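You operate a simulated robot arm through the tools that you are given. There is no shell and no other tool. Be economical: measure what you need, move in short steps, check, and stop when the job is done.

You are at the controls of a simulated robot arm. One attempt, no reset.

JOB
Put the white filter from the long table on the blue film leaf. Put the tray marked "LOT 20" from the pack bench top on the long table and the tray marked "LOT 30" on the small table. Take the air flow gauge and leave it on the ageing shelf. Take the tube that says "OIL 1" from the sample bench and leave it on the grey dark plate there. Press the zero button three times. Open the plates drawer, put the purple slug in the inside of the plates drawer, then shut the drawer. Open the grips drawer, fetch the lot tag marked "5" from the inside of the grips drawer and set it on top of the box of fittings, then shut the drawer. Open the buttons drawer, fetch the white grip tag and set it in the inside of the buttons drawer and shut the drawer again. Open the stores drawer. The order is free. Set down upright: white filter, air flow gauge, tube, lot tag, white grip tag.

It is judged by the outcome, as a careful person would: the job done as asked, and still so three seconds after it is handed in. It fails if anything else is knocked over, pushed out of place, dropped, spilled or broken.

ROBOT AND FRAMES
A 6-joint arm with a two-finger parallel gripper on a trunk, on a base that drives. Base frame: it is fixed to the floor where the robot stands at the start and does not move with it; the origin is under the middle of the robot, x ahead of it, y to its left, z up. Units: m, rad, N and s.
Its first joint turns from -2.897 to 2.897 rad. Places, roughly: ageing shelf (206x17 cm) [0.24, -2.2, 1.16]; air flow gauge [1.5, -2, 1.25]; blue film leaf (6x9x3 cm) [0.6, 0.5, 0.8]; box of fittings [0.5, 5.75, 0.5]; buttons drawer [-0.9, 4, 0.7]; dark plate [3.75, -0.5, 0.75]; grips drawer [1.8, 5.8, 0.7]; inside of the buttons drawer [-1, 4, 0.7]; inside of the plates drawer [-1, 1.7, 0.7]; long table [0.8, 1.2, 0.8]; lot tag [1.75, 5.75, 0.75]; plates drawer [-0.9, 1.7, 0.7]; purple slug (4x4x2 cm) [3.5, 1.4, 0.8]; small table [0.5, 3.8, 0.8]; stores drawer [-1, 5.8, 0.9]; tray [-1.25, 0, 1]; tube [3.5, -0.75, 1]; white filter [0.5, 0.25, 0.75]; white grip tag [-1, 5.75, 1]; zero button [3.5, 0.2, 0.8]. Payload 3.43 kg.
Tool frame: the origin (TCP) lies between the finger pads and is the grasp point; the fingertips stand 0.034 m ahead of it; z points along the fingers, y is the line along which they close. Largest opening 0.128 m; finger width 0.024, thickness 0.012; the body of the gripper, 0.048 by 0.13 m, starts 0.096 m behind the TCP.
Orientation is that of the tool frame in the base frame, as a unit quaternion [x, y, z, w]. With the fingers straight down and closing along the base's y, the tool's x points along the base's -x, its y along +y and its z along -z.

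CONTROLS
- The arm moves only by the tool move_arm. Its argument "motion" is a list of rows, each an object (a shift or turn left out is 0, a gripper value left out holds the last) with "dp": the shift along the tool's x, y, z in m, a list of three; "angular": the turn, a rotation vector about the tool's x, y, z in degrees, a list of three; "gripper": the finger opening in m, from 0 to 0.128. In form: [{"dp": [tx, ty, tz], "angular": [rx, ry, rz], "gripper": gripper}, ...]. A call has 1 to 20 rows; each row shifts and turns the commanded pose from where the row before left it, along the tool's axes as they then stand. A row lasts 0.2 s, in which the tool goes at most 0.05 m and 0.15 rad; a call with a longer step from one row to the next is refused whole, and so is a gripper value outside its range. A pose out of reach is approached as far as the arm can. The call stops where the force on the tool passes 40 N (or 10 N more than at its start, if that is more) or the arm is blocked; 0.2 s more then pass. Each finger travels about 0.153 m/s and halts on what it meets, pressing with about 26 N; the grip force reading is that of the motor and also rises with nothing between the fingers. The clock runs only during rows and for 0.2 s after the last one: add rows that do not move to give the fingers time. The reply holds the time, the measured pose of the TCP, the force on the tool along the base axes, the opening and the grip force, in the units named above and with some noise, with the torque about the TCP (base axes, N m) and any sound that the robot's microphone picked up, and new pictures: "pictures" is both (left out), scene, wrist or none.
- Cameras (640 x 400 px; columns grow to the right, rows downward): "scene" is now at [0.1358, 0.2195, 1.1535]; the picture's right is [-0.01, -1.00, 0.00], its down [-0.93, 0.01, -0.36] and it looks along [0.36, -0.01, -0.93] (base axes); focal length 214 px, centre (320, 200). "wrist" rides on the gripper at [0.076, -0.011, -0.16] in the tool frame; the picture's right is [0.15, 0.99, 0.00], its down [-0.88, 0.13, -0.46] and it looks along [-0.45, 0.07, 0.89] (tool axes); focal length 234 px, centre (320, 200). There is no depth. A picture from a camera that has moved, and an enlarged one, comes with that camera's place and axes in the base frame and with its lens.
- steer(legs): drives the robot by 1 to 6 legs, each [ahead, left, turn to the left] in m, m and rad, along the robot's own axes; the way and the turn of a leg run together, so that a leg with both is an arc; at most 1.5 m and 3.142 rad a leg. The arm and the cameras ride along, it lands a little off, and it stops where it bumps. It gives what a move gives, and a new picture of the scene camera.
- pan_tilt(pan, tilt): turns the head with the scene camera to pan (to the left, within 2.496 rad either way) and tilt (down, from -0.506 to 1.204), counted from straight ahead of the robot. It gives what a move gives, and a new picture of the scene camera.
- enlarge(camera, box): a new picture of the part [left, top, right, bottom] of that camera's present view, enlarged. No time passes.
- close_job(): hands the job in; it is judged then, once.

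Work in short steps. Places have to be worked out from the pictures, the camera data and where the tool is seen: move nearer, look again, correct. Check each grasp and each placing, and mend what went wrong. You have 567 turns and 360 pictures in all, those below and enlarged ones among them. Open the gripper and draw the arm clear of the work before you hand the job in, unless the task says otherwise; then end with one line.

The tools are called after "Request:" by a JSON object that holds its "fn" and its "kwargs". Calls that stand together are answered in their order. move_arm: Moves the arm, as the interface text tells. Its arguments: {"type":"object","properties":{"motion":{"type":"array","items":{"type":"object","properties":{"dp":{"type":"array","items":{"type":"number"}},"angular":{"type":"array","items":{"type":"number"}},"gripper":{"type":"number"}}}},"pictures":{"type":"string","enum":["both","scene","wrist","none"]}},"required":["motion"]} The other tools are called the same way: steer (legs) drives the base; pan_tilt (pan, tilt) turns the head that bears the scene camera; enlarge (camera, box) takes an enlarged picture of a part of a camera's view; close_job () hands the job in.

At the start:

```text
t: 0.0
eef_pos: [-0.3972, 0.2557, 1.0018]
tool_rot: [0.001, 1.0, 0.001, -0.001]
ft_force: [0.3, 0.5, 0.8]
moment: [0.03, 0.0, 0.0]
gripper_width: 0.1279
gripper_force: 0.0
robot x, y, heading: [-0.0014, -0.0009, -0.004]
head pan, tilt: [-0.014, 1.201]
```

scene: 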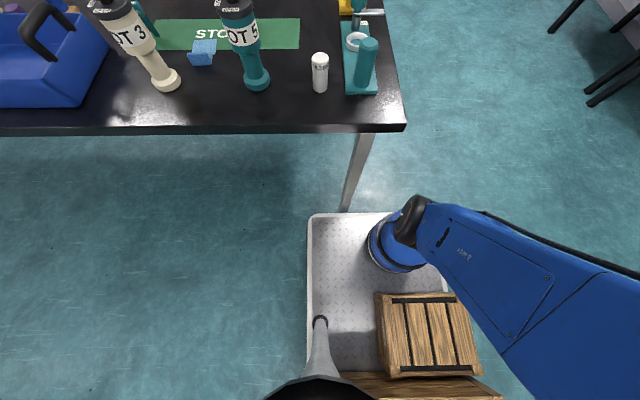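
wrist: 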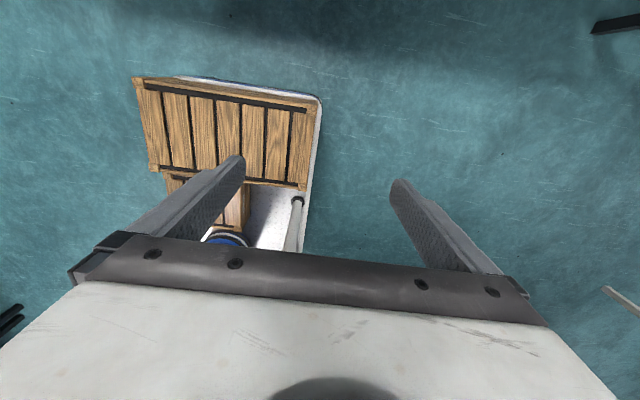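

I begin by looking around with the head to map the surroundings.

Request:
{"fn": "pan_tilt", "kwargs": {"pan": 0, "tilt": 0.5}}

Request:
{"fn": "pan_tilt", "kwargs": {"pan": 1.2, "tilt": 0.4}}

Request:
{"fn": "pan_tilt", "kwargs": {"pan": 2.4, "tilt": 0.4}}

Request:
{"fn": "pan_tilt", "kwargs": {"pan": -1.2, "tilt": 0.4}}

Request:
{"fn": "pan_tilt", "kwargs": {"pan": -2.4, "tilt": 0.4}}

```text
t: 1.1
eef_pos: [-0.3976, 0.2572, 1.0001]
tool_rot: [0.0, 1.0, 0.0, 0.001]
ft_force: [0.3, -1.1, -0.2]
moment: [-0.01, -0.02, 0.01]
gripper_width: 0.1283
gripper_force: 0.0
robot x, y, heading: [-0.0008, 0.0028, -0.007]
head pan, tilt: [0.0, 0.499]
camera scene: at [0.1709, 0.2203, 1.2072], right [0.0, -1.0, 0.0], down [-0.48, 0.0, -0.88], along [0.88, 0.0, -0.48], focal length 214 px, centre (320, 200)
```

scene: 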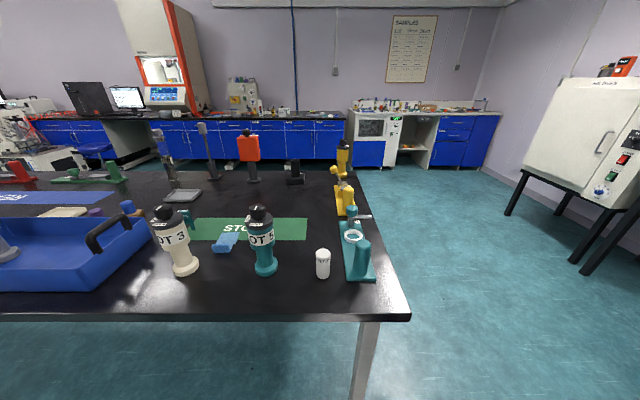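

```text
t: 2.5
eef_pos: [-0.3959, 0.2563, 1.0]
tool_rot: [0.001, 1.0, 0.001, 0.0]
ft_force: [0.0, 0.3, 1.0]
moment: [-0.03, -0.01, -0.02]
gripper_width: 0.128
gripper_force: 0.0
robot x, y, heading: [0.0016, 0.0032, -0.002]
head pan, tilt: [1.201, 0.4]
camera scene: at [0.1135, 0.3067, 1.2164], right [0.93, -0.36, 0.0], down [-0.14, -0.36, -0.92], along [0.33, 0.86, -0.39], focal length 214 px, centre (320, 200)
```

scene: 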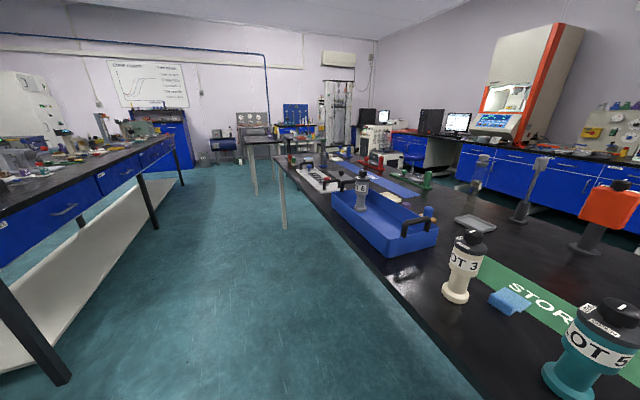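

```text
t: 3.9
eef_pos: [-0.3968, 0.2565, 0.9994]
tool_rot: [0.001, 1.0, 0.0, 0.0]
ft_force: [0.3, 0.4, 1.1]
moment: [-0.04, 0.0, -0.04]
gripper_width: 0.1281
gripper_force: 0.1
robot x, y, heading: [0.0031, -0.0008, -0.003]
head pan, tilt: [2.4, 0.4]
camera scene: at [0.0117, 0.283, 1.2164], right [0.68, 0.74, 0.0], down [0.29, -0.26, -0.92], along [-0.68, 0.62, -0.39], focal length 214 px, centre (320, 200)
```

scene: 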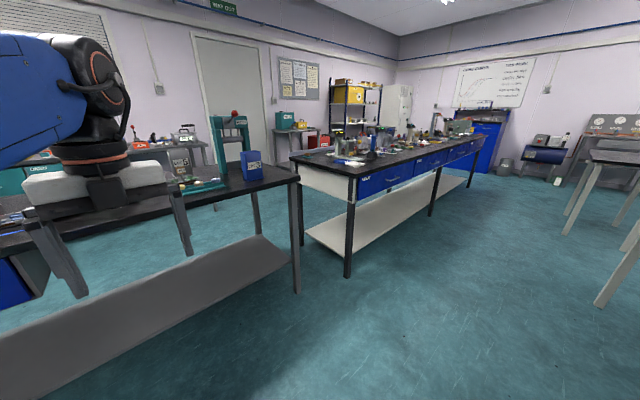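

```text
t: 6.9
eef_pos: [-0.3971, 0.2557, 1.0009]
tool_rot: [0.002, 1.0, 0.001, -0.001]
ft_force: [0.0, 0.0, -0.3]
moment: [-0.02, 0.01, -0.01]
gripper_width: 0.128
gripper_force: 0.1
robot x, y, heading: [-0.0001, -0.0033, -0.002]
head pan, tilt: [-1.201, 0.4]
camera scene: at [0.1135, 0.134, 1.2164], right [-0.93, -0.36, 0.0], down [-0.14, 0.36, -0.92], along [0.33, -0.86, -0.39], focal length 214 px, centre (320, 200)
```

scene: 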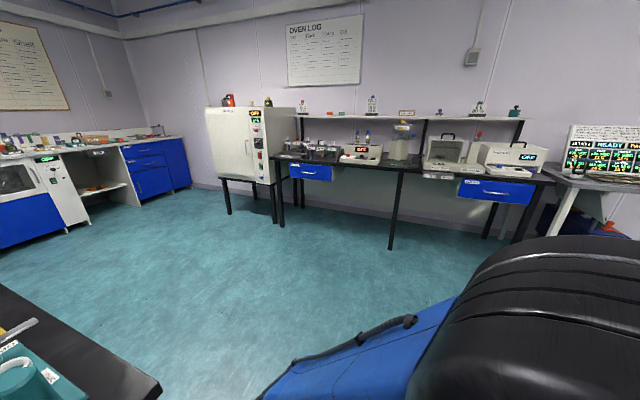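

```text
t: 8.3
eef_pos: [-0.3969, 0.257, 0.9998]
tool_rot: [0.001, 1.0, 0.001, 0.0]
ft_force: [1.3, 0.2, 0.4]
moment: [-0.02, -0.01, 0.0]
gripper_width: 0.1279
gripper_force: 0.1
robot x, y, heading: [0.0, 0.0005, -0.006]
head pan, tilt: [-2.4, 0.4]
camera scene: at [0.0117, 0.1577, 1.2164], right [-0.68, 0.74, 0.0], down [0.29, 0.26, -0.92], along [-0.68, -0.62, -0.39], focal length 214 px, centre (320, 200)
```

scene: 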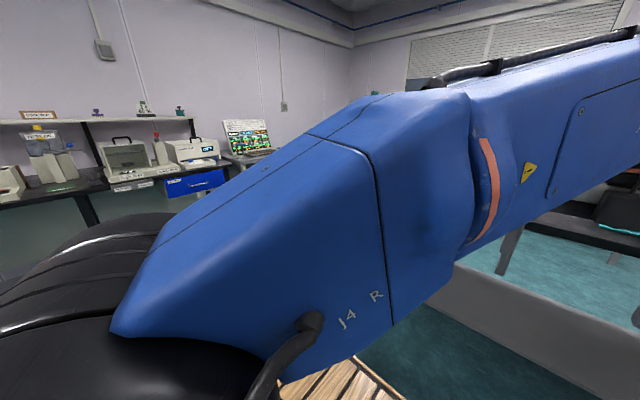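

I'll check the arm's own layout around the trunk before swinging it.

Request:
{"fn": "pan_tilt", "kwargs": {"pan": -1.4, "tilt": 1.1}}

Request:
{"fn": "pan_tilt", "kwargs": {"pan": 2.45, "tilt": 0.9}}

```text
t: 9.5
eef_pos: [-0.396, 0.2559, 1.0001]
tool_rot: [0.0, 1.0, 0.0, -0.001]
ft_force: [-0.4, -0.2, 1.1]
moment: [-0.02, 0.0, -0.02]
gripper_width: 0.1281
gripper_force: 0.0
robot x, y, heading: [0.0012, 0.0007, -0.002]
head pan, tilt: [-1.4, 1.1]
camera scene: at [0.0906, 0.1581, 1.1596], right [-0.99, -0.17, 0.0], down [-0.15, 0.88, -0.45], along [0.08, -0.45, -0.89], focal length 214 px, centre (320, 200)
```

scene: 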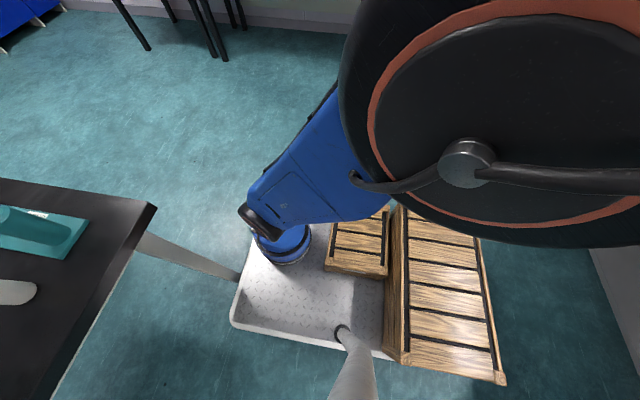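

```text
t: 12.7
eef_pos: [-0.3963, 0.2559, 1.0006]
tool_rot: [0.001, 1.0, 0.001, -0.001]
ft_force: [0.8, -0.7, 0.0]
moment: [-0.02, -0.02, -0.03]
gripper_width: 0.1282
gripper_force: 0.1
robot x, y, heading: [0.0005, 0.0022, -0.003]
head pan, tilt: [2.45, 0.901]
camera scene: at [0.0218, 0.2685, 1.1734], right [0.64, 0.77, 0.0], down [0.6, -0.5, -0.62], along [-0.48, 0.4, -0.78], focal length 214 px, centre (320, 200)
```

scene: 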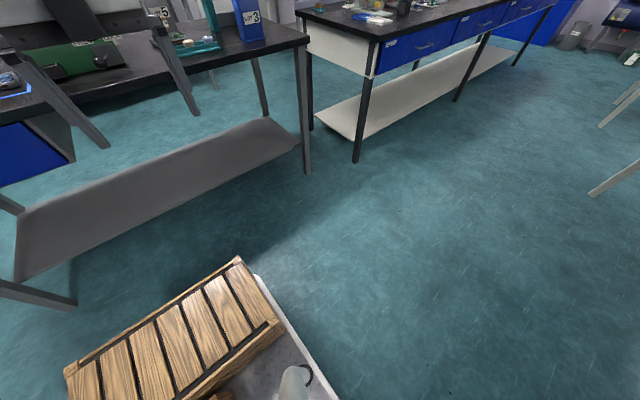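

The arm base seems to stand near (0.22, 0) with the mast on its left side, so I try swinging the tool around its axis to the right (counter-clockwise past the rear).

Request:
{"fn": "move_arm", "kwargs": {"motion": [{"dp": [0.0165, -0.044, 0], "angular": [0, 0, -4]}, {"dp": [0.0165, -0.044, 0], "angular": [0, 0, -4]}, {"dp": [0.0165, -0.044, 0], "angular": [0, 0, -4]}, {"dp": [0.0165, -0.044, 0], "angular": [0, 0, -4]}, {"dp": [0.0165, -0.044, 0], "angular": [0, 0, -4]}, {"dp": [0.0165, -0.044, 0], "angular": [0, 0, -4]}], "pictures": "none"}}

```text
t: 14.1
eef_pos: [-0.4085, 0.1259, 0.9981]
tool_rot: [-0.208, 0.978, 0.001, 0.0]
ft_force: [1.3, 0.0, -0.7]
moment: [-0.01, -0.03, 0.02]
gripper_width: 0.128
gripper_force: 0.0
out of reach, approached as far as the arm can: row 3, 4, 5, 6
robot x, y, heading: [-0.0009, -0.0004, 0.004]
head pan, tilt: [2.45, 0.901]
```

The first joint is near its limit there, so the other way is needed. I swing back to the left in steps, watching for the mast.

Request:
{"fn": "move_arm", "kwargs": {"motion": [{"dp": [-0.018, 0.04, 0], "angular": [0, 0, 4.5]}, {"dp": [-0.018, 0.04, 0], "angular": [0, 0, 4.5]}, {"dp": [-0.018, 0.04, 0], "angular": [0, 0, 4.5]}, {"dp": [-0.018, 0.04, 0], "angular": [0, 0, 4.5]}, {"dp": [-0.018, 0.04, 0], "angular": [0, 0, 4.5]}, {"dp": [-0.018, 0.04, 0], "angular": [0, 0, 4.5]}, {"dp": [-0.018, 0.04, 0], "angular": [0, 0, 4.5]}, {"dp": [-0.018, 0.04, 0], "angular": [0, 0, 4.5]}], "pictures": "both"}}

```text
t: 15.9
eef_pos: [-0.3124, 0.4551, 0.9963]
tool_rot: [0.105, 0.994, 0.001, -0.001]
ft_force: [-0.6, -0.3, 0.6]
moment: [0.02, -0.01, 0.02]
gripper_width: 0.128
gripper_force: 0.1
robot x, y, heading: [-0.0021, 0.001, 0.004]
head pan, tilt: [2.45, 0.901]
camera scene: at [0.0216, 0.2683, 1.1734], right [0.64, 0.77, 0.0], down [0.6, -0.5, -0.62], along [-0.48, 0.4, -0.78], focal length 214 px, centre (320, 200)
camera wrist: at [-0.3865, 0.4581, 1.1579], right [0.06, 1.0, 0.0], down [0.89, -0.06, 0.46], along [0.45, -0.03, -0.89], focal length 234 px, centre (320, 200)
```

scene: 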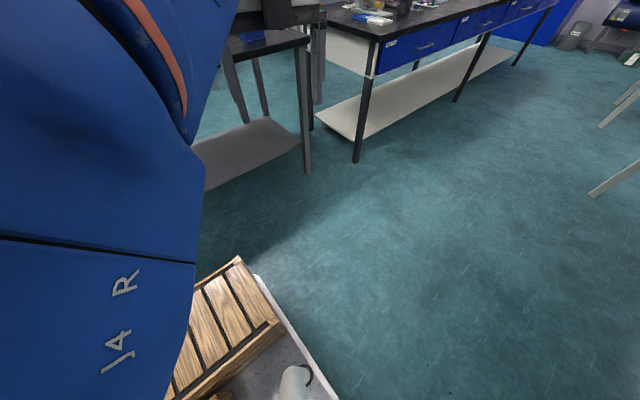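
wrist: 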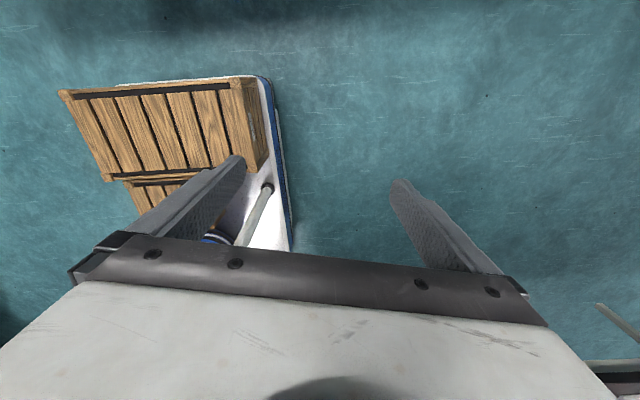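

The forearm is coming near the head; I continue in a short step to see whether it is blocked.

Request:
{"fn": "move_arm", "kwargs": {"motion": [{"dp": [-0.018, 0.04, 0], "angular": [0, 0, 4.5]}, {"dp": [-0.018, 0.04, 0], "angular": [0, 0, 4.5]}, {"dp": [-0.018, 0.04, 0], "angular": [0, 0, 4.5]}, {"dp": [-0.018, 0.04, 0], "angular": [0, 0, 4.5]}, {"dp": [-0.018, 0.04, 0], "angular": [0, 0, 4.5]}], "pictures": "scene"}}

```text
t: 16.9
eef_pos: [-0.2991, 0.4646, 1.0281]
tool_rot: [0.159, 0.987, 0.014, -0.015]
ft_force: [0.7, 0.0, -0.3]
moment: [0.02, 0.01, 0.03]
gripper_width: 0.128
gripper_force: 0.0
robot x, y, heading: [-0.0019, 0.0009, 0.006]
head pan, tilt: [2.45, 0.901]
stopped in row 4: the arm was blocked; the commanded pose is now the measured one
camera scene: at [0.0196, 0.2626, 1.1749], right [0.64, 0.77, 0.01], down [0.6, -0.5, -0.62], along [-0.48, 0.4, -0.78], focal length 214 px, centre (320, 200)
```

scene: 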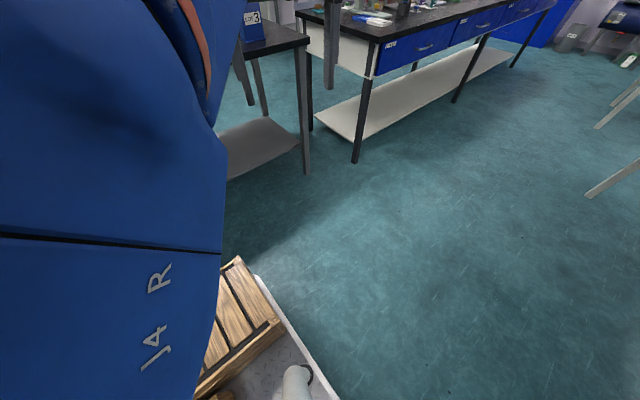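

The mast blocks the forearm at this height. I back off a little, then lift the tool 0.35 m to pass over the head.

Request:
{"fn": "move_arm", "kwargs": {"motion": [{"dp": [0.018, -0.04, 0], "angular": [0, 0, -4.5]}, {"dp": [0.018, -0.04, 0], "angular": [0, 0, -4.5]}, {"dp": [0, 0, -0.045]}, {"dp": [0, 0, -0.045]}, {"dp": [0, 0, -0.045]}, {"dp": [0, 0, -0.045]}, {"dp": [0, 0, -0.045]}, {"dp": [0, 0, -0.045]}, {"dp": [0, 0, -0.045]}, {"dp": [0, 0, -0.045]}], "pictures": "both"}}

```text
t: 19.1
eef_pos: [-0.2494, 0.3283, 1.1408]
tool_rot: [0.085, 0.996, 0.013, -0.017]
ft_force: [0.2, -0.4, -0.4]
moment: [-0.03, -0.02, 0.0]
gripper_width: 0.128
gripper_force: 0.1
out of reach, approached as far as the arm can: row 3, 4, 5, 6, 7, 8, 9, 10
robot x, y, heading: [0.0022, -0.0011, -0.004]
head pan, tilt: [2.45, 0.901]
camera scene: at [0.0216, 0.2684, 1.1734], right [0.64, 0.77, 0.0], down [0.6, -0.5, -0.62], along [-0.48, 0.4, -0.78], focal length 214 px, centre (320, 200)
camera wrist: at [-0.3204, 0.3221, 1.3037], right [0.02, 1.0, 0.03], down [0.9, -0.03, 0.43], along [0.43, 0.02, -0.9], focal length 234 px, centre (320, 200)
```

scene: 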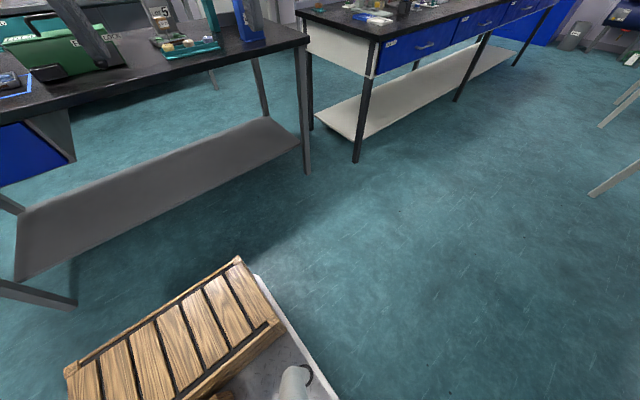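
wrist: 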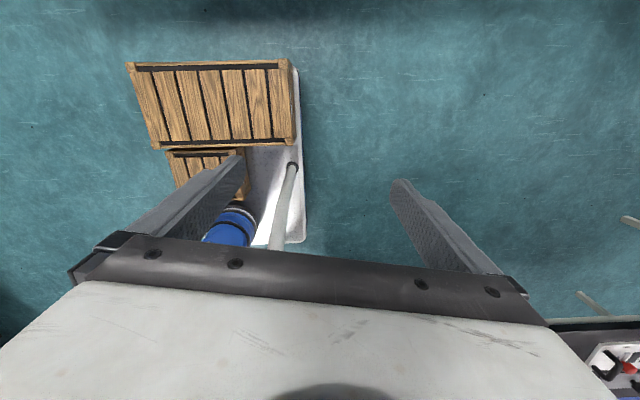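

The arm tops out at about z 1.14 with the tool down. I turn the tool to point horizontally outward while raising it, so that the forearm goes up above the head.

Request:
{"fn": "move_arm", "kwargs": {"motion": [{"dp": [0.03, 0, -0.035], "angular": [0, 8, 0]}, {"dp": [0.0346, 0, -0.0305], "angular": [0, 8, 0]}, {"dp": [0.0385, 0, -0.0254], "angular": [0, 8, 0]}, {"dp": [0.0416, 0, -0.0198], "angular": [0, 8, 0]}, {"dp": [0.044, 0, -0.0138], "angular": [0, 8, 0]}, {"dp": [0.0455, 0, -0.0075], "angular": [0, 8, 0]}, {"dp": [0.0461, 0, -0.0011], "angular": [0, 8, 0]}, {"dp": [0.0458, 0, 0.0053], "angular": [0, 8, 0]}, {"dp": [0.0446, 0, 0.0116], "angular": [0, 8, 0]}, {"dp": [0.0426, 0, 0.0177], "angular": [0, 8, 0]}, {"dp": [0.0397, 0, 0.0235], "angular": [0, 8, 0]}], "pictures": "scene"}}

```text
t: 21.5
eef_pos: [-0.4947, 0.3436, 1.4479]
tool_rot: [0.052, 0.706, 0.066, -0.703]
ft_force: [0.4, -0.4, 1.0]
moment: [-0.01, -0.08, -0.05]
gripper_width: 0.1279
gripper_force: 0.0
out of reach, approached as far as the arm can: row 3, 4, 5, 6, 7, 8, 9, 10, 11
robot x, y, heading: [-0.0008, -0.0002, 0.001]
head pan, tilt: [2.45, 0.901]
camera scene: at [0.0221, 0.2681, 1.1734], right [0.64, 0.77, 0.0], down [0.6, -0.5, -0.62], along [-0.48, 0.4, -0.78], focal length 214 px, centre (320, 200)
```

scene: 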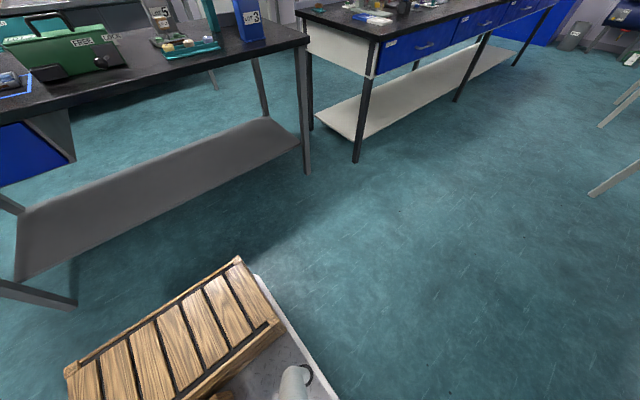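

The tool is horizontal at z 1.45. I raise it further before swinging past the mast.

Request:
{"fn": "move_arm", "kwargs": {"motion": [{"dp": [0.045, 0, 0]}, {"dp": [0.045, 0, 0]}, {"dp": [0.045, 0, 0]}, {"dp": [0.045, 0, 0]}, {"dp": [0.045, 0, 0]}], "pictures": "none"}}

Request:
{"fn": "pan_tilt", "kwargs": {"pan": -2.3, "tilt": 0}}

```text
t: 22.7
eef_pos: [-0.4515, 0.3317, 1.4798]
tool_rot: [0.053, 0.708, 0.066, -0.702]
ft_force: [0.4, 1.1, 0.2]
moment: [0.04, 0.0, 0.0]
gripper_width: 0.128
gripper_force: 0.1
out of reach, approached as far as the arm can: row 1, 2, 3, 4, 5
robot x, y, heading: [0.0003, -0.0002, 0.0]
head pan, tilt: [2.45, 0.901]
```

```text
t: 26.4
eef_pos: [-0.4542, 0.333, 1.4751]
tool_rot: [0.051, 0.709, 0.064, -0.7]
ft_force: [0.2, 0.0, 0.0]
moment: [-0.01, -0.04, 0.02]
gripper_width: 0.1278
gripper_force: 0.0
robot x, y, heading: [0.0043, -0.0006, 0.003]
head pan, tilt: [-2.3, 0.0]
camera scene: at [0.0504, 0.1343, 1.2497], right [-0.95, 0.32, 0.0], down [0.01, 0.04, -1.0], along [-0.32, -0.95, -0.04], focal length 214 px, centre (320, 200)
```

scene: 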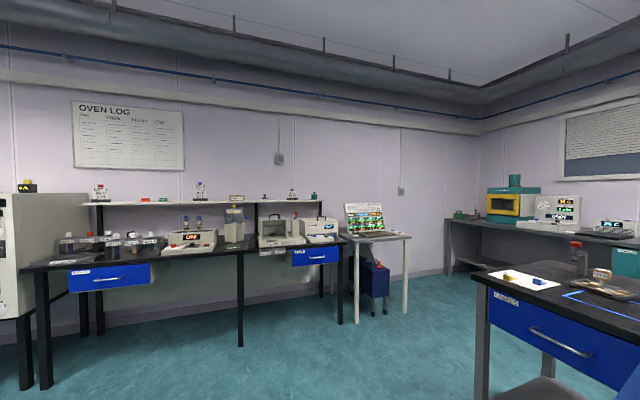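

Request:
{"fn": "pan_tilt", "kwargs": {"pan": 2.2, "tilt": -0.4}}

Request:
{"fn": "pan_tilt", "kwargs": {"pan": -1.4, "tilt": 0.9}}

```text
t: 30.0
eef_pos: [-0.4504, 0.3316, 1.4794]
tool_rot: [0.051, 0.708, 0.065, -0.701]
ft_force: [0.5, -0.1, -0.2]
moment: [0.01, 0.03, -0.02]
gripper_width: 0.1281
gripper_force: 0.1
robot x, y, heading: [-0.0013, -0.0021, 0.002]
head pan, tilt: [2.201, -0.4]
camera scene: at [0.0368, 0.2794, 1.2864], right [0.81, 0.59, 0.0], down [-0.23, 0.31, -0.92], along [-0.54, 0.74, 0.39], focal length 214 px, centre (320, 200)
```

scene: 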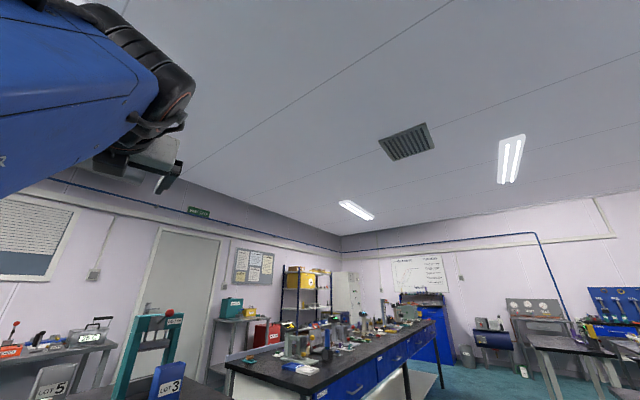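

```text
t: 33.0
eef_pos: [-0.4507, 0.3319, 1.4786]
tool_rot: [0.053, 0.708, 0.066, -0.701]
ft_force: [-0.9, 0.2, -0.3]
moment: [0.0, 0.0, -0.01]
gripper_width: 0.128
gripper_force: 0.0
robot x, y, heading: [0.0011, -0.0028, 0.002]
head pan, tilt: [-1.4, 0.901]
camera scene: at [0.0928, 0.1459, 1.1734], right [-0.99, -0.17, 0.0], down [-0.13, 0.77, -0.62], along [0.11, -0.61, -0.78], focal length 214 px, centre (320, 200)
```

scene: 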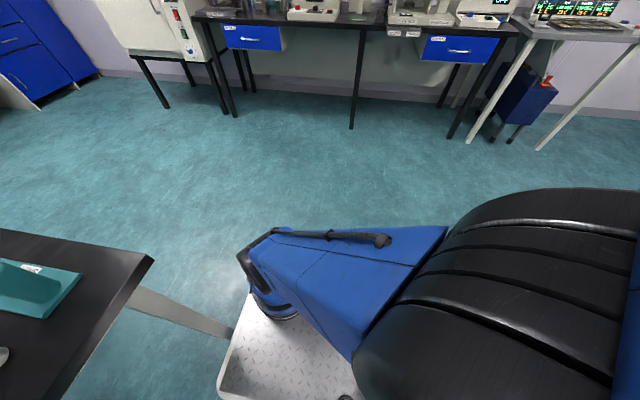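

The arm is stretched, and its elbow line leans out over the mast radius. I draw the tool inward and up so the arm stands nearly vertical, which should let it pass over the head.

Request:
{"fn": "move_arm", "kwargs": {"motion": [{"dp": [0.015, 0, -0.045]}, {"dp": [0.015, 0, -0.045]}, {"dp": [0.015, 0, -0.045]}, {"dp": [0.015, 0, -0.045]}, {"dp": [0.015, 0, -0.045]}, {"dp": [0.015, 0, -0.045]}, {"dp": [0.015, 0, -0.045]}, {"dp": [0.015, 0, -0.045]}], "pictures": "scene"}}

```text
t: 34.8
eef_pos: [-0.1038, 0.2724, 1.6107]
tool_rot: [0.054, 0.708, 0.065, -0.701]
ft_force: [-0.6, -2.0, 0.3]
moment: [0.01, -0.05, -0.09]
gripper_width: 0.1278
gripper_force: 0.0
out of reach, approached as far as the arm can: row 1, 2, 3, 8
robot x, y, heading: [0.0001, -0.0008, -0.001]
head pan, tilt: [-1.4, 0.901]
camera scene: at [0.0942, 0.1461, 1.1734], right [-0.98, -0.19, 0.0], down [-0.15, 0.77, -0.62], along [0.12, -0.61, -0.78], focal length 214 px, centre (320, 200)
```

scene: 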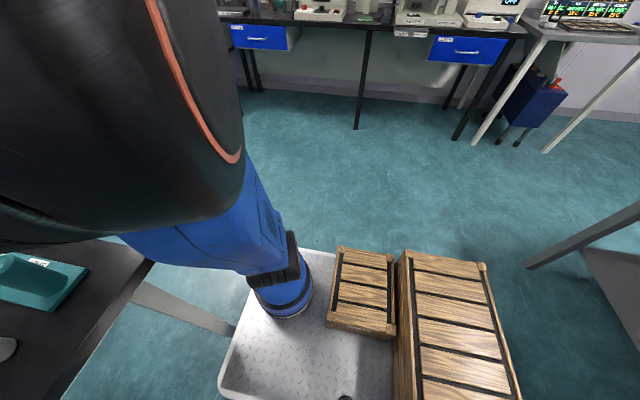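

The arm now stands nearly vertical. I swing clockwise around the base axis, in short steps, to pass the mast.

Request:
{"fn": "move_arm", "kwargs": {"motion": [{"dp": [0, 0.0366, -0.0237], "angular": [-5, 0, 0]}, {"dp": [0, 0.0366, -0.0237], "angular": [-5, 0, 0]}, {"dp": [0, 0.0366, -0.0237], "angular": [-5, 0, 0]}, {"dp": [0, 0.0366, -0.0237], "angular": [-5, 0, 0]}, {"dp": [0, 0.0366, -0.0237], "angular": [-5, 0, 0]}, {"dp": [0, 0.0366, -0.0237], "angular": [-5, 0, 0]}], "pictures": "scene"}}

```text
t: 36.2
eef_pos: [0.1103, 0.4167, 1.6126]
tool_rot: [0.233, 0.666, 0.248, -0.664]
ft_force: [-0.3, 0.1, 0.3]
moment: [-0.03, -0.01, -0.06]
gripper_width: 0.1281
gripper_force: 0.1
out of reach, approached as far as the arm can: row 5
robot x, y, heading: [0.0015, -0.0011, 0.003]
head pan, tilt: [-1.4, 0.901]
camera scene: at [0.0926, 0.1458, 1.1734], right [-0.99, -0.17, 0.0], down [-0.13, 0.77, -0.62], along [0.11, -0.61, -0.78], focal length 214 px, centre (320, 200)
```

scene: 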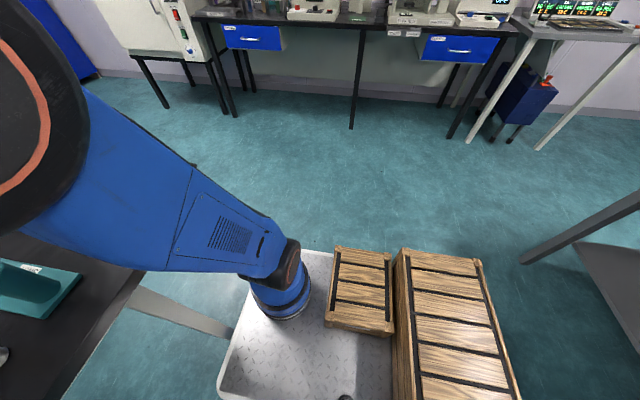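

Past the mast. I continue the swing towards the front.

Request:
{"fn": "move_arm", "kwargs": {"motion": [{"dp": [0, 0.0366, -0.0237], "angular": [-5, 0, 0]}, {"dp": [0, 0.0366, -0.0237], "angular": [-5, 0, 0]}, {"dp": [0, 0.0366, -0.0237], "angular": [-5, 0, 0]}, {"dp": [0, 0.0366, -0.0237], "angular": [-5, 0, 0]}, {"dp": [0, 0.0366, -0.0237], "angular": [-5, 0, 0]}, {"dp": [0, 0.0366, -0.0237], "angular": [-5, 0, 0]}, {"dp": [0, 0.0366, -0.0237], "angular": [-5, 0, 0]}, {"dp": [0, 0.0366, -0.0237], "angular": [-5, 0, 0]}, {"dp": [0, 0.0366, -0.0237], "angular": [-5, 0, 0]}, {"dp": [0, 0.0366, -0.0237], "angular": [-5, 0, 0]}, {"dp": [0, 0.0366, -0.0237], "angular": [-5, 0, 0]}, {"dp": [0, 0.0366, -0.0237], "angular": [-5, 0, 0]}], "pictures": "none"}}

Request:
{"fn": "pan_tilt", "kwargs": {"pan": 0, "tilt": 0.5}}

```text
t: 38.8
eef_pos: [0.6049, 0.3288, 1.6136]
tool_rot: [0.534, 0.454, 0.546, -0.458]
ft_force: [0.0, 0.2, -0.1]
moment: [0.03, 0.03, -0.01]
gripper_width: 0.1281
gripper_force: 0.1
out of reach, approached as far as the arm can: row 2, 5
robot x, y, heading: [0.0006, 0.0014, 0.003]
head pan, tilt: [-1.4, 0.901]
```

```text
t: 40.4
eef_pos: [0.6053, 0.328, 1.6136]
tool_rot: [0.534, 0.454, 0.547, -0.458]
ft_force: [-0.9, -0.2, -1.3]
moment: [0.02, -0.02, -0.01]
gripper_width: 0.1281
gripper_force: 0.1
robot x, y, heading: [0.004, 0.0004, 0.0]
head pan, tilt: [0.0, 0.499]
camera scene: at [0.171, 0.2202, 1.2072], right [0.0, -1.0, 0.0], down [-0.48, 0.0, -0.88], along [0.88, 0.0, -0.48], focal length 214 px, centre (320, 200)
```

scene: 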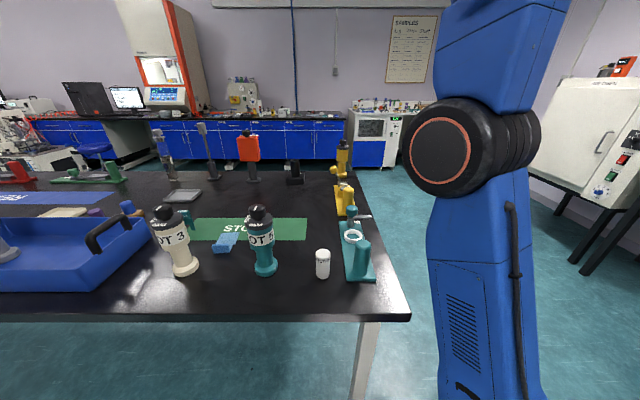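

The arm is now at the front, upright. I back the base 0.4 m to bring the near part of the long table into the arm's reach.

Request:
{"fn": "steer", "kwargs": {"legs": [[-0.4, 0, 0]]}}

Request:
{"fn": "enlarge", "kwargs": {"camera": "scene", "box": [180, 120, 420, 270]}}

```text
t: 42.9
eef_pos: [0.2057, 0.3275, 1.6131]
tool_rot: [0.535, 0.453, 0.548, -0.457]
ft_force: [-0.3, 0.1, 0.4]
moment: [0.0, 0.03, 0.01]
gripper_width: 0.1282
gripper_force: 0.0
robot x, y, heading: [-0.4005, 0.0007, -0.006]
head pan, tilt: [0.0, 0.499]
camera scene: at [-0.2292, 0.2203, 1.2072], right [0.0, -1.0, 0.0], down [-0.48, 0.0, -0.88], along [0.88, 0.0, -0.48], focal length 214 px, centre (320, 200)
```

scene: 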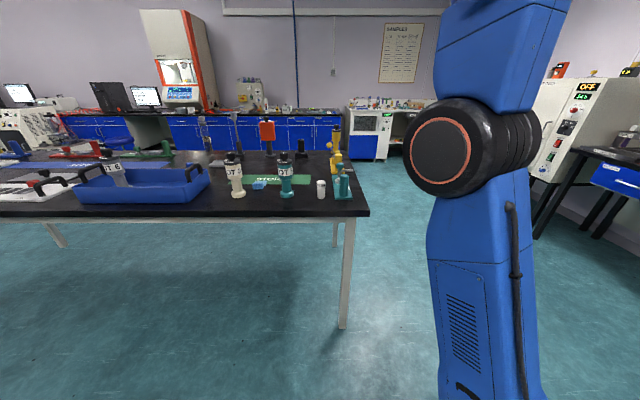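

```text
2.67 times, centred on (300, 195) of scene
camera zoom: at [-0.2292, 0.2203, 1.2072], right [0.0, -1.0, 0.0], down [-0.48, 0.0, -0.88], along [0.88, 0.0, -0.48], focal length 572 px, centre (373, 213)
```

zoom: 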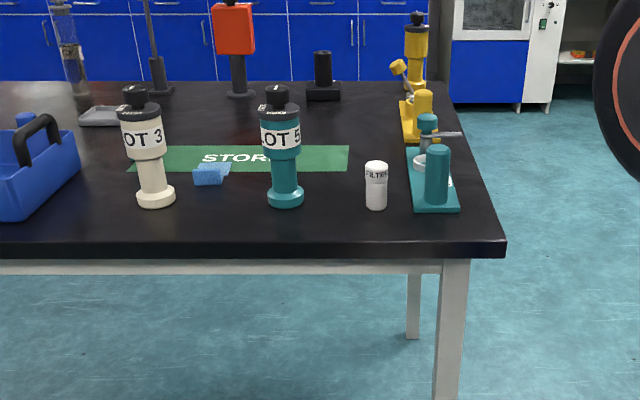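

Triangulating: long table top z≈0.79, filter at about (0.53, 0.216), leaf near (0.62, 0.48). I swing the tool to that heading and turn it down over the near table edge.

Request:
{"fn": "move_arm", "kwargs": {"motion": [{"dp": [0, 0.024, -0.0233], "angular": [-8.3, 0, 0]}, {"dp": [0, 0.0271, -0.0196], "angular": [-8.3, 0, 0]}, {"dp": [0, 0.0297, -0.0154], "angular": [-8.3, 0, 0]}, {"dp": [0, 0.0316, -0.011], "angular": [-8.3, 0, 0]}, {"dp": [0, 0.0329, -0.0063], "angular": [-8.3, 0, 0]}, {"dp": [0, 0.0334, -0.0015], "angular": [-8.3, 0, 0]}, {"dp": [0, 0.0333, 0.0033], "angular": [-8.3, 0, 0]}, {"dp": [-0.044, 0, 0.0145], "angular": [0, -8, 0]}, {"dp": [-0.0415, 0, 0.0205], "angular": [0, -8, 0]}, {"dp": [-0.0383, 0, 0.0261], "angular": [0, -8, 0]}, {"dp": [-0.0343, 0, 0.0312], "angular": [0, -8, 0]}, {"dp": [-0.0296, 0, 0.0356], "angular": [0, -8, 0]}, {"dp": [-0.0244, 0, 0.0394], "angular": [0, -8, 0]}, {"dp": [-0.0187, 0, 0.0424], "angular": [0, -8, 0]}, {"dp": [-0.0126, 0, 0.0446], "angular": [0, -8, 0]}, {"dp": [-0.0062, 0, 0.0459], "angular": [0, -8, 0]}, {"dp": [0, 0, 0.0463], "angular": [0, -8, 0]}, {"dp": [0.0066, 0, 0.0459], "angular": [0, -8, 0]}, {"dp": [0.0129, 0, 0.0445], "angular": [0, -2, 0]}], "pictures": "both"}}

```text
t: 46.9
eef_pos: [0.5427, 0.1546, 1.0834]
tool_rot: [0.974, 0.225, 0.014, 0.002]
ft_force: [0.1, -1.0, -0.2]
moment: [0.02, -0.09, 0.03]
gripper_width: 0.1281
gripper_force: 0.0
out of reach, approached as far as the arm can: row 1, 2, 3, 4, 5, 7, 8, 9, 10, 12, 13, 15, 17
robot x, y, heading: [-0.403, 0.0024, -0.004]
head pan, tilt: [0.0, 0.499]
camera scene: at [-0.2295, 0.2202, 1.2073], right [0.0, -1.0, 0.0], down [-0.48, 0.0, -0.88], along [0.88, 0.0, -0.48], focal length 214 px, centre (320, 200)
camera wrist: at [0.6017, 0.1967, 1.2462], right [0.56, -0.82, 0.02], down [-0.75, -0.5, 0.44], along [-0.35, -0.26, -0.9], focal length 234 px, centre (320, 200)
```

scene: 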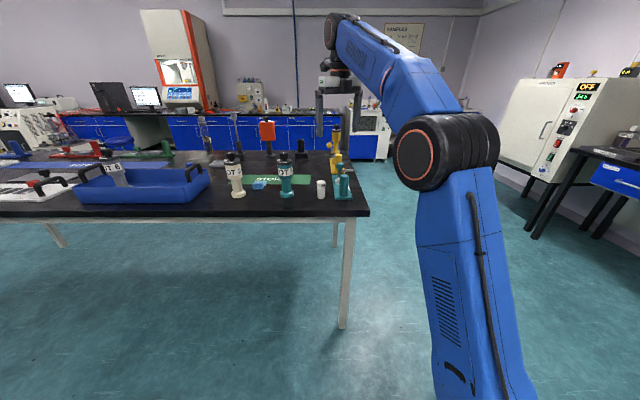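
wrist: 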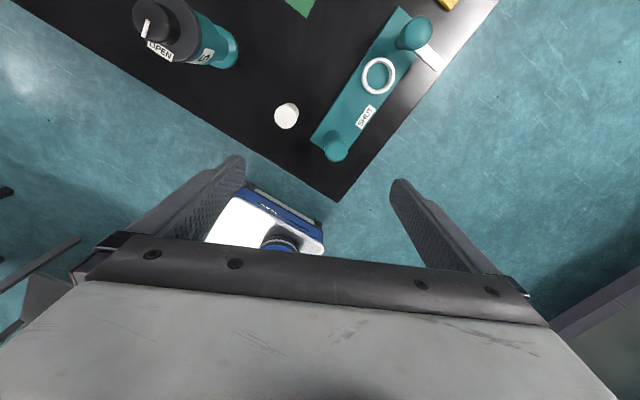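

The tool is down beyond the filter. I rotate so the fingers close along base x (room between neighbours) and centre over the filter at about (0.552, 0.215).

Request:
{"fn": "move_arm", "kwargs": {"motion": [{"dp": [0.0165, -0.0253, 0.0], "angular": [0, -1.6, 0]}, {"dp": [0.0165, -0.0253, 0.03], "angular": [0, 0, -8]}, {"dp": [0, 0, 0.03], "angular": [0, 0, -8]}, {"angular": [0, 0, -8]}, {"angular": [0, 0, -8]}, {"angular": [0, 0, -8]}, {"angular": [0, 0, -8]}, {"angular": [0, 0, -8]}, {"angular": [0, 0, -8], "gripper": 0.08}], "pictures": "wrist"}}

```text
t: 48.9
eef_pos: [0.5553, 0.2011, 1.0202]
tool_rot: [0.709, 0.705, -0.004, 0.005]
ft_force: [0.0, 0.3, -0.2]
moment: [-0.01, -0.01, -0.01]
gripper_width: 0.0801
gripper_force: 0.0
out of reach, approached as far as the arm can: row 1
robot x, y, heading: [-0.4003, 0.0016, -0.009]
head pan, tilt: [0.0, 0.499]
camera wrist: at [0.5447, 0.2766, 1.1812], right [0.99, 0.14, 0.0], down [0.12, -0.88, 0.47], along [0.07, -0.46, -0.88], focal length 234 px, centre (320, 200)
```

wrist: 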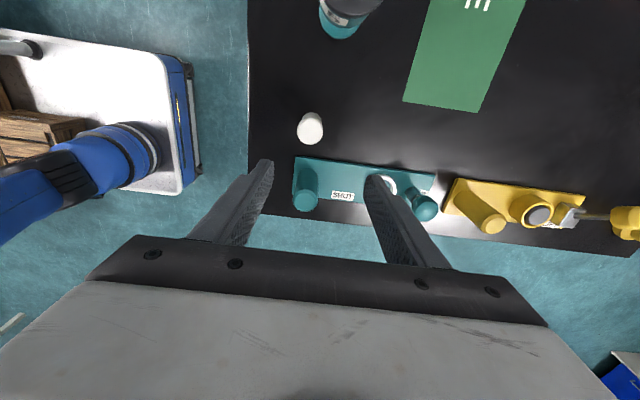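

Filter centre estimated at (0.546, 0.217), so I shift and descend to z≈0.93 first and check.

Request:
{"fn": "move_arm", "kwargs": {"motion": [{"dp": [0.016, -0.01, 0.03]}, {"dp": [0, 0, 0.03]}, {"dp": [0, 0, 0.03]}], "pictures": "wrist"}}

```text
t: 49.7
eef_pos: [0.5447, 0.2135, 0.9307]
tool_rot: [0.71, 0.704, -0.004, 0.006]
ft_force: [-1.3, -0.1, 0.9]
moment: [0.01, -0.02, 0.02]
gripper_width: 0.0801
gripper_force: 0.2
robot x, y, heading: [-0.4009, 0.0005, -0.008]
head pan, tilt: [0.0, 0.499]
camera wrist: at [0.5343, 0.2905, 1.0902], right [0.99, 0.14, 0.0], down [0.12, -0.88, 0.47], along [0.07, -0.46, -0.88], focal length 234 px, centre (320, 200)
```

wrist: 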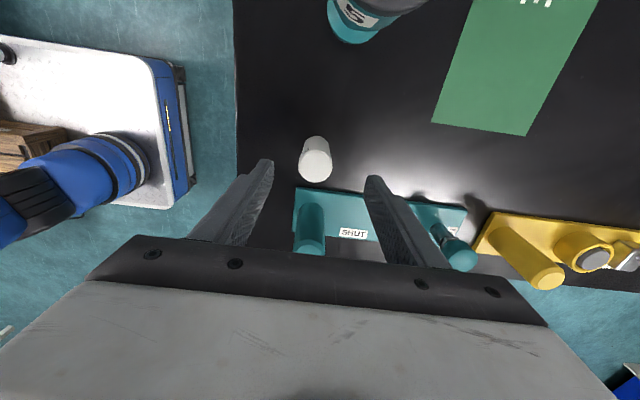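

Well centred. I descend to z≈0.846 and close.

Request:
{"fn": "move_arm", "kwargs": {"motion": [{"dp": [0, -0.002, 0.043]}, {"dp": [0, 0, 0.042]}, {"gripper": 0.0}, {}, {}], "pictures": "wrist"}}

```text
t: 50.9
eef_pos: [0.5434, 0.2139, 0.8423]
tool_rot: [0.71, 0.705, -0.004, 0.005]
ft_force: [-1.1, -0.2, 0.4]
moment: [-0.03, 0.01, 0.0]
gripper_width: 0.0329
gripper_force: 25.7
robot x, y, heading: [-0.3993, 0.0007, -0.003]
head pan, tilt: [0.0, 0.499]
camera wrist: at [0.5328, 0.2895, 1.0028], right [0.99, 0.14, 0.0], down [0.12, -0.88, 0.47], along [0.07, -0.46, -0.88], focal length 234 px, centre (320, 200)
```

wrist: 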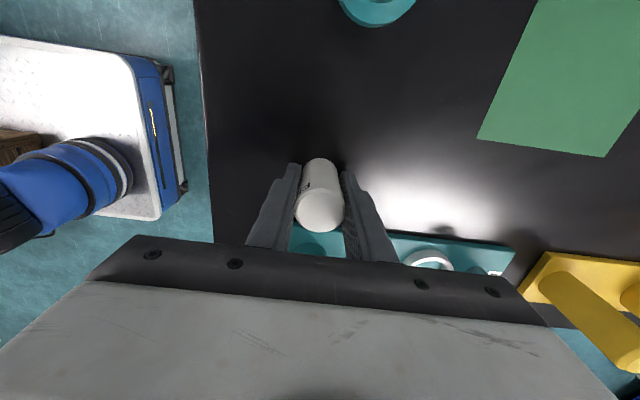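

Filter gripped (0.033 m). I lift it straight up, then let the base carry it sideways over the leaf.

Request:
{"fn": "move_arm", "kwargs": {"motion": [{"dp": [0, 0, -0.045]}, {"dp": [0, 0, -0.048]}, {"dp": [0, 0, -0.048]}, {"dp": [0, 0, -0.048]}, {"dp": [0, 0, -0.048]}], "pictures": "none"}}

Request:
{"fn": "steer", "kwargs": {"legs": [[0.03, 0.25, 0]]}}

Request:
{"fn": "enlarge", "kwargs": {"camera": "wrist", "box": [0, 0, 640, 400]}}

```text
t: 52.1
eef_pos: [0.5388, 0.2128, 1.0832]
tool_rot: [0.71, 0.704, -0.002, 0.006]
ft_force: [-0.5, -0.6, -0.3]
moment: [-0.02, -0.02, 0.02]
gripper_width: 0.0325
gripper_force: 26.5
robot x, y, heading: [-0.4024, -0.0031, -0.003]
head pan, tilt: [0.0, 0.499]
```

```text
t: 53.9
eef_pos: [0.5703, 0.472, 1.083]
tool_rot: [0.709, 0.705, -0.001, 0.006]
ft_force: [-0.5, -1.0, -0.3]
moment: [0.0, 0.0, 0.0]
gripper_width: 0.0327
gripper_force: 25.8
robot x, y, heading: [-0.3702, 0.2562, -0.002]
head pan, tilt: [0.0, 0.499]
camera scene: at [-0.1994, 0.4776, 1.2072], right [0.0, -1.0, 0.0], down [-0.48, 0.0, -0.88], along [0.88, 0.0, -0.48], focal length 214 px, centre (320, 200)
```

scene: 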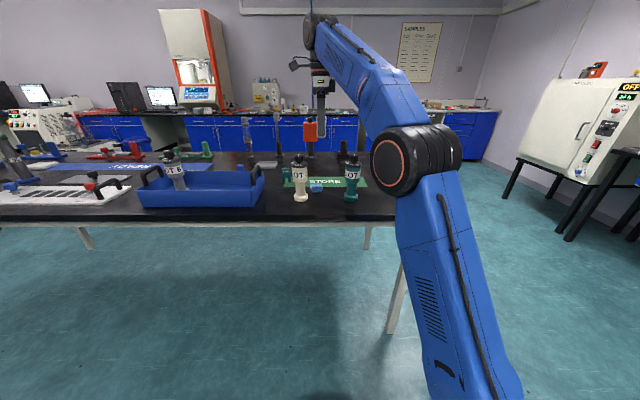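

```text
1.00 times, centred on (320, 200) of wrist
camera zoom: at [0.5592, 0.5484, 1.243], right [0.99, 0.14, 0.0], down [0.12, -0.88, 0.47], along [0.07, -0.46, -0.88], focal length 234 px, centre (320, 200)
```

zoom: 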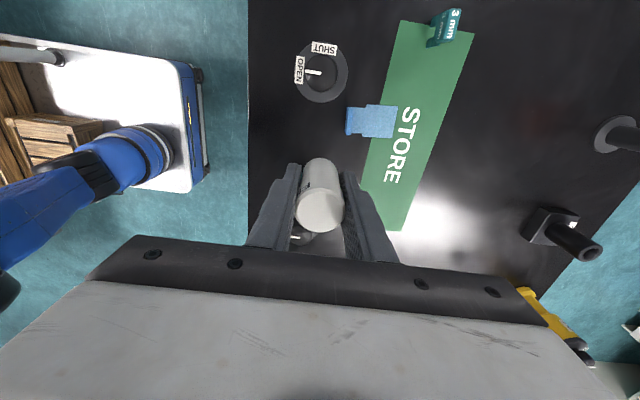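

I enlarge the leaf to see its shape and where the flat is.

Request:
{"fn": "enlarge", "kwargs": {"camera": "wrist", "box": [310, 80, 440, 161]}}

Request:
{"fn": "enlarge", "kwargs": {"camera": "scene", "box": [270, 140, 380, 209]}}

```text
4.92 times, centred on (375, 120) of wrist
camera zoom: at [0.5592, 0.5484, 1.243], right [0.99, 0.14, 0.0], down [0.12, -0.88, 0.47], along [0.07, -0.46, -0.88], focal length 1153 px, centre (49, 591)
```

zoom: 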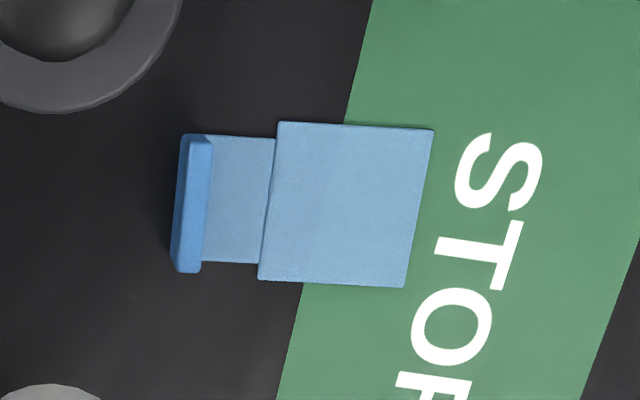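

```text
5.80 times, centred on (325, 174) of scene
camera zoom: at [-0.1994, 0.4776, 1.2072], right [0.0, -1.0, 0.0], down [-0.48, 0.0, -0.88], along [0.88, 0.0, -0.48], focal length 1243 px, centre (291, 348)
```

zoom: 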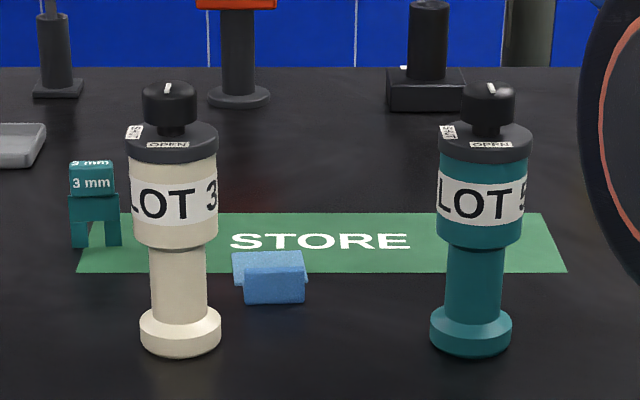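

The flat plate of the leaf is centred near (0.680, 0.494) with its top just above the table (z≈0.797). I move over it and start lowering.

Request:
{"fn": "move_arm", "kwargs": {"motion": [{"dp": [0.0073, 0.0367, 0.02]}, {"dp": [0.0073, 0.0367, 0.02]}, {"dp": [0.0073, 0.0367, 0.02]}, {"dp": [0, 0, 0.04]}, {"dp": [0, 0, 0.04]}], "pictures": "wrist"}}

```text
t: 55.1
eef_pos: [0.6677, 0.4869, 0.9298]
tool_rot: [0.709, 0.705, -0.001, 0.006]
ft_force: [-0.4, -0.4, -1.0]
moment: [-0.02, 0.02, 0.01]
gripper_width: 0.0328
gripper_force: 26.2
out of reach, approached as far as the arm can: row 1, 2, 3
robot x, y, heading: [-0.3698, 0.2595, 0.001]
head pan, tilt: [0.0, 0.499]
camera wrist: at [0.6561, 0.5631, 1.0889], right [0.99, 0.14, 0.0], down [0.12, -0.88, 0.47], along [0.07, -0.46, -0.89], focal length 234 px, centre (320, 200)
```

wrist: 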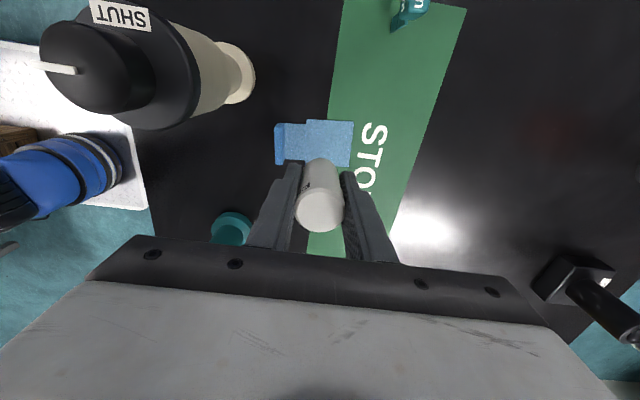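

Correct by +0.011 in x, +0.006 in y, then lower.

Request:
{"fn": "move_arm", "kwargs": {"motion": [{"dp": [0.006, 0.0113, 0.03]}, {"dp": [0, 0, 0.03]}], "pictures": "wrist"}}

```text
t: 55.7
eef_pos: [0.6795, 0.4942, 0.8682]
tool_rot: [0.709, 0.705, -0.001, 0.007]
ft_force: [-0.5, -0.3, -0.3]
moment: [-0.01, -0.05, 0.0]
gripper_width: 0.0326
gripper_force: 25.8
robot x, y, heading: [-0.3715, 0.2568, -0.0]
head pan, tilt: [0.0, 0.499]
camera wrist: at [0.6679, 0.5695, 1.0284], right [0.99, 0.14, 0.01], down [0.12, -0.88, 0.47], along [0.07, -0.46, -0.89], focal length 234 px, centre (320, 200)
```

wrist: 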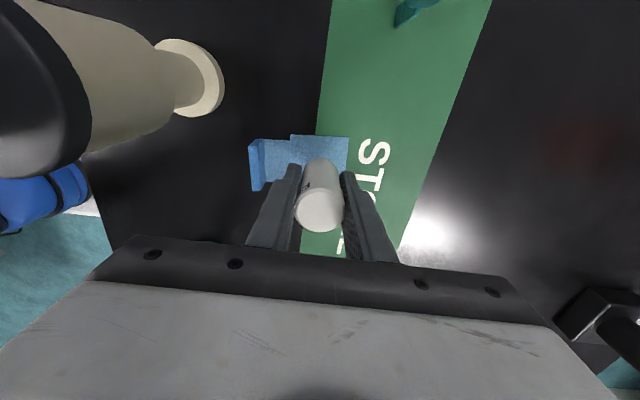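

Lowering in small increments, watching the force.

Request:
{"fn": "move_arm", "kwargs": {"motion": [{"dp": [0, 0, 0.006]}, {"dp": [0, 0, 0.005]}, {"dp": [0, 0, 0.004]}], "pictures": "none"}}

Request:
{"fn": "move_arm", "kwargs": {"motion": [{"dp": [0, 0, 0.003]}, {}], "pictures": "none"}}

Request:
{"fn": "move_arm", "kwargs": {"motion": [{"dp": [0, 0, 0.002]}, {}], "pictures": "none"}}

```text
t: 56.5
eef_pos: [0.6796, 0.4913, 0.8509]
tool_rot: [0.709, 0.705, -0.001, 0.006]
ft_force: [0.5, 0.1, -0.2]
moment: [0.0, 0.0, 0.02]
gripper_width: 0.0325
gripper_force: 25.9
robot x, y, heading: [-0.3686, 0.26, 0.003]
head pan, tilt: [0.0, 0.499]
```

```text
t: 57.1
eef_pos: [0.68, 0.4909, 0.8487]
tool_rot: [0.709, 0.705, -0.001, 0.006]
ft_force: [0.2, 0.3, -0.2]
moment: [0.01, 0.01, -0.01]
gripper_width: 0.0328
gripper_force: 25.8
robot x, y, heading: [-0.3692, 0.2566, 0.004]
head pan, tilt: [0.0, 0.499]
```

```text
t: 57.7
eef_pos: [0.6791, 0.4926, 0.8468]
tool_rot: [0.708, 0.706, -0.002, 0.006]
ft_force: [0.2, 0.0, -1.3]
moment: [0.0, -0.02, -0.01]
gripper_width: 0.0327
gripper_force: 25.9
robot x, y, heading: [-0.3698, 0.2574, -0.002]
head pan, tilt: [0.0, 0.499]
```

Request:
{"fn": "move_arm", "kwargs": {"motion": [{"dp": [0, 0, 0.002]}, {}], "pictures": "none"}}

Request:
{"fn": "move_arm", "kwargs": {"motion": [{"dp": [0, 0, 0.0015]}, {}], "pictures": "none"}}

Request:
{"fn": "move_arm", "kwargs": {"motion": [{"dp": [0, 0, 0.0015]}, {}], "pictures": "none"}}

```text
t: 58.3
eef_pos: [0.679, 0.4931, 0.8459]
tool_rot: [0.709, 0.705, -0.002, 0.006]
ft_force: [0.4, -0.4, -0.2]
moment: [-0.01, 0.01, -0.03]
gripper_width: 0.0327
gripper_force: 26.6
robot x, y, heading: [-0.3695, 0.2572, -0.001]
head pan, tilt: [0.0, 0.499]
```

```text
t: 58.9
eef_pos: [0.6794, 0.4923, 0.8457]
tool_rot: [0.709, 0.705, -0.002, 0.007]
ft_force: [-0.5, 0.5, 10.4]
moment: [0.0, 0.08, -0.02]
gripper_width: 0.0326
gripper_force: 26.0
robot x, y, heading: [-0.3705, 0.2554, -0.005]
head pan, tilt: [0.0, 0.499]
```

```text
t: 59.5
eef_pos: [0.679, 0.4918, 0.8434]
tool_rot: [0.709, 0.705, -0.002, 0.006]
ft_force: [2.8, 0.5, 17.3]
moment: [0.07, -0.21, -0.02]
gripper_width: 0.0325
gripper_force: 26.3
robot x, y, heading: [-0.3686, 0.2593, 0.004]
head pan, tilt: [0.0, 0.499]
```

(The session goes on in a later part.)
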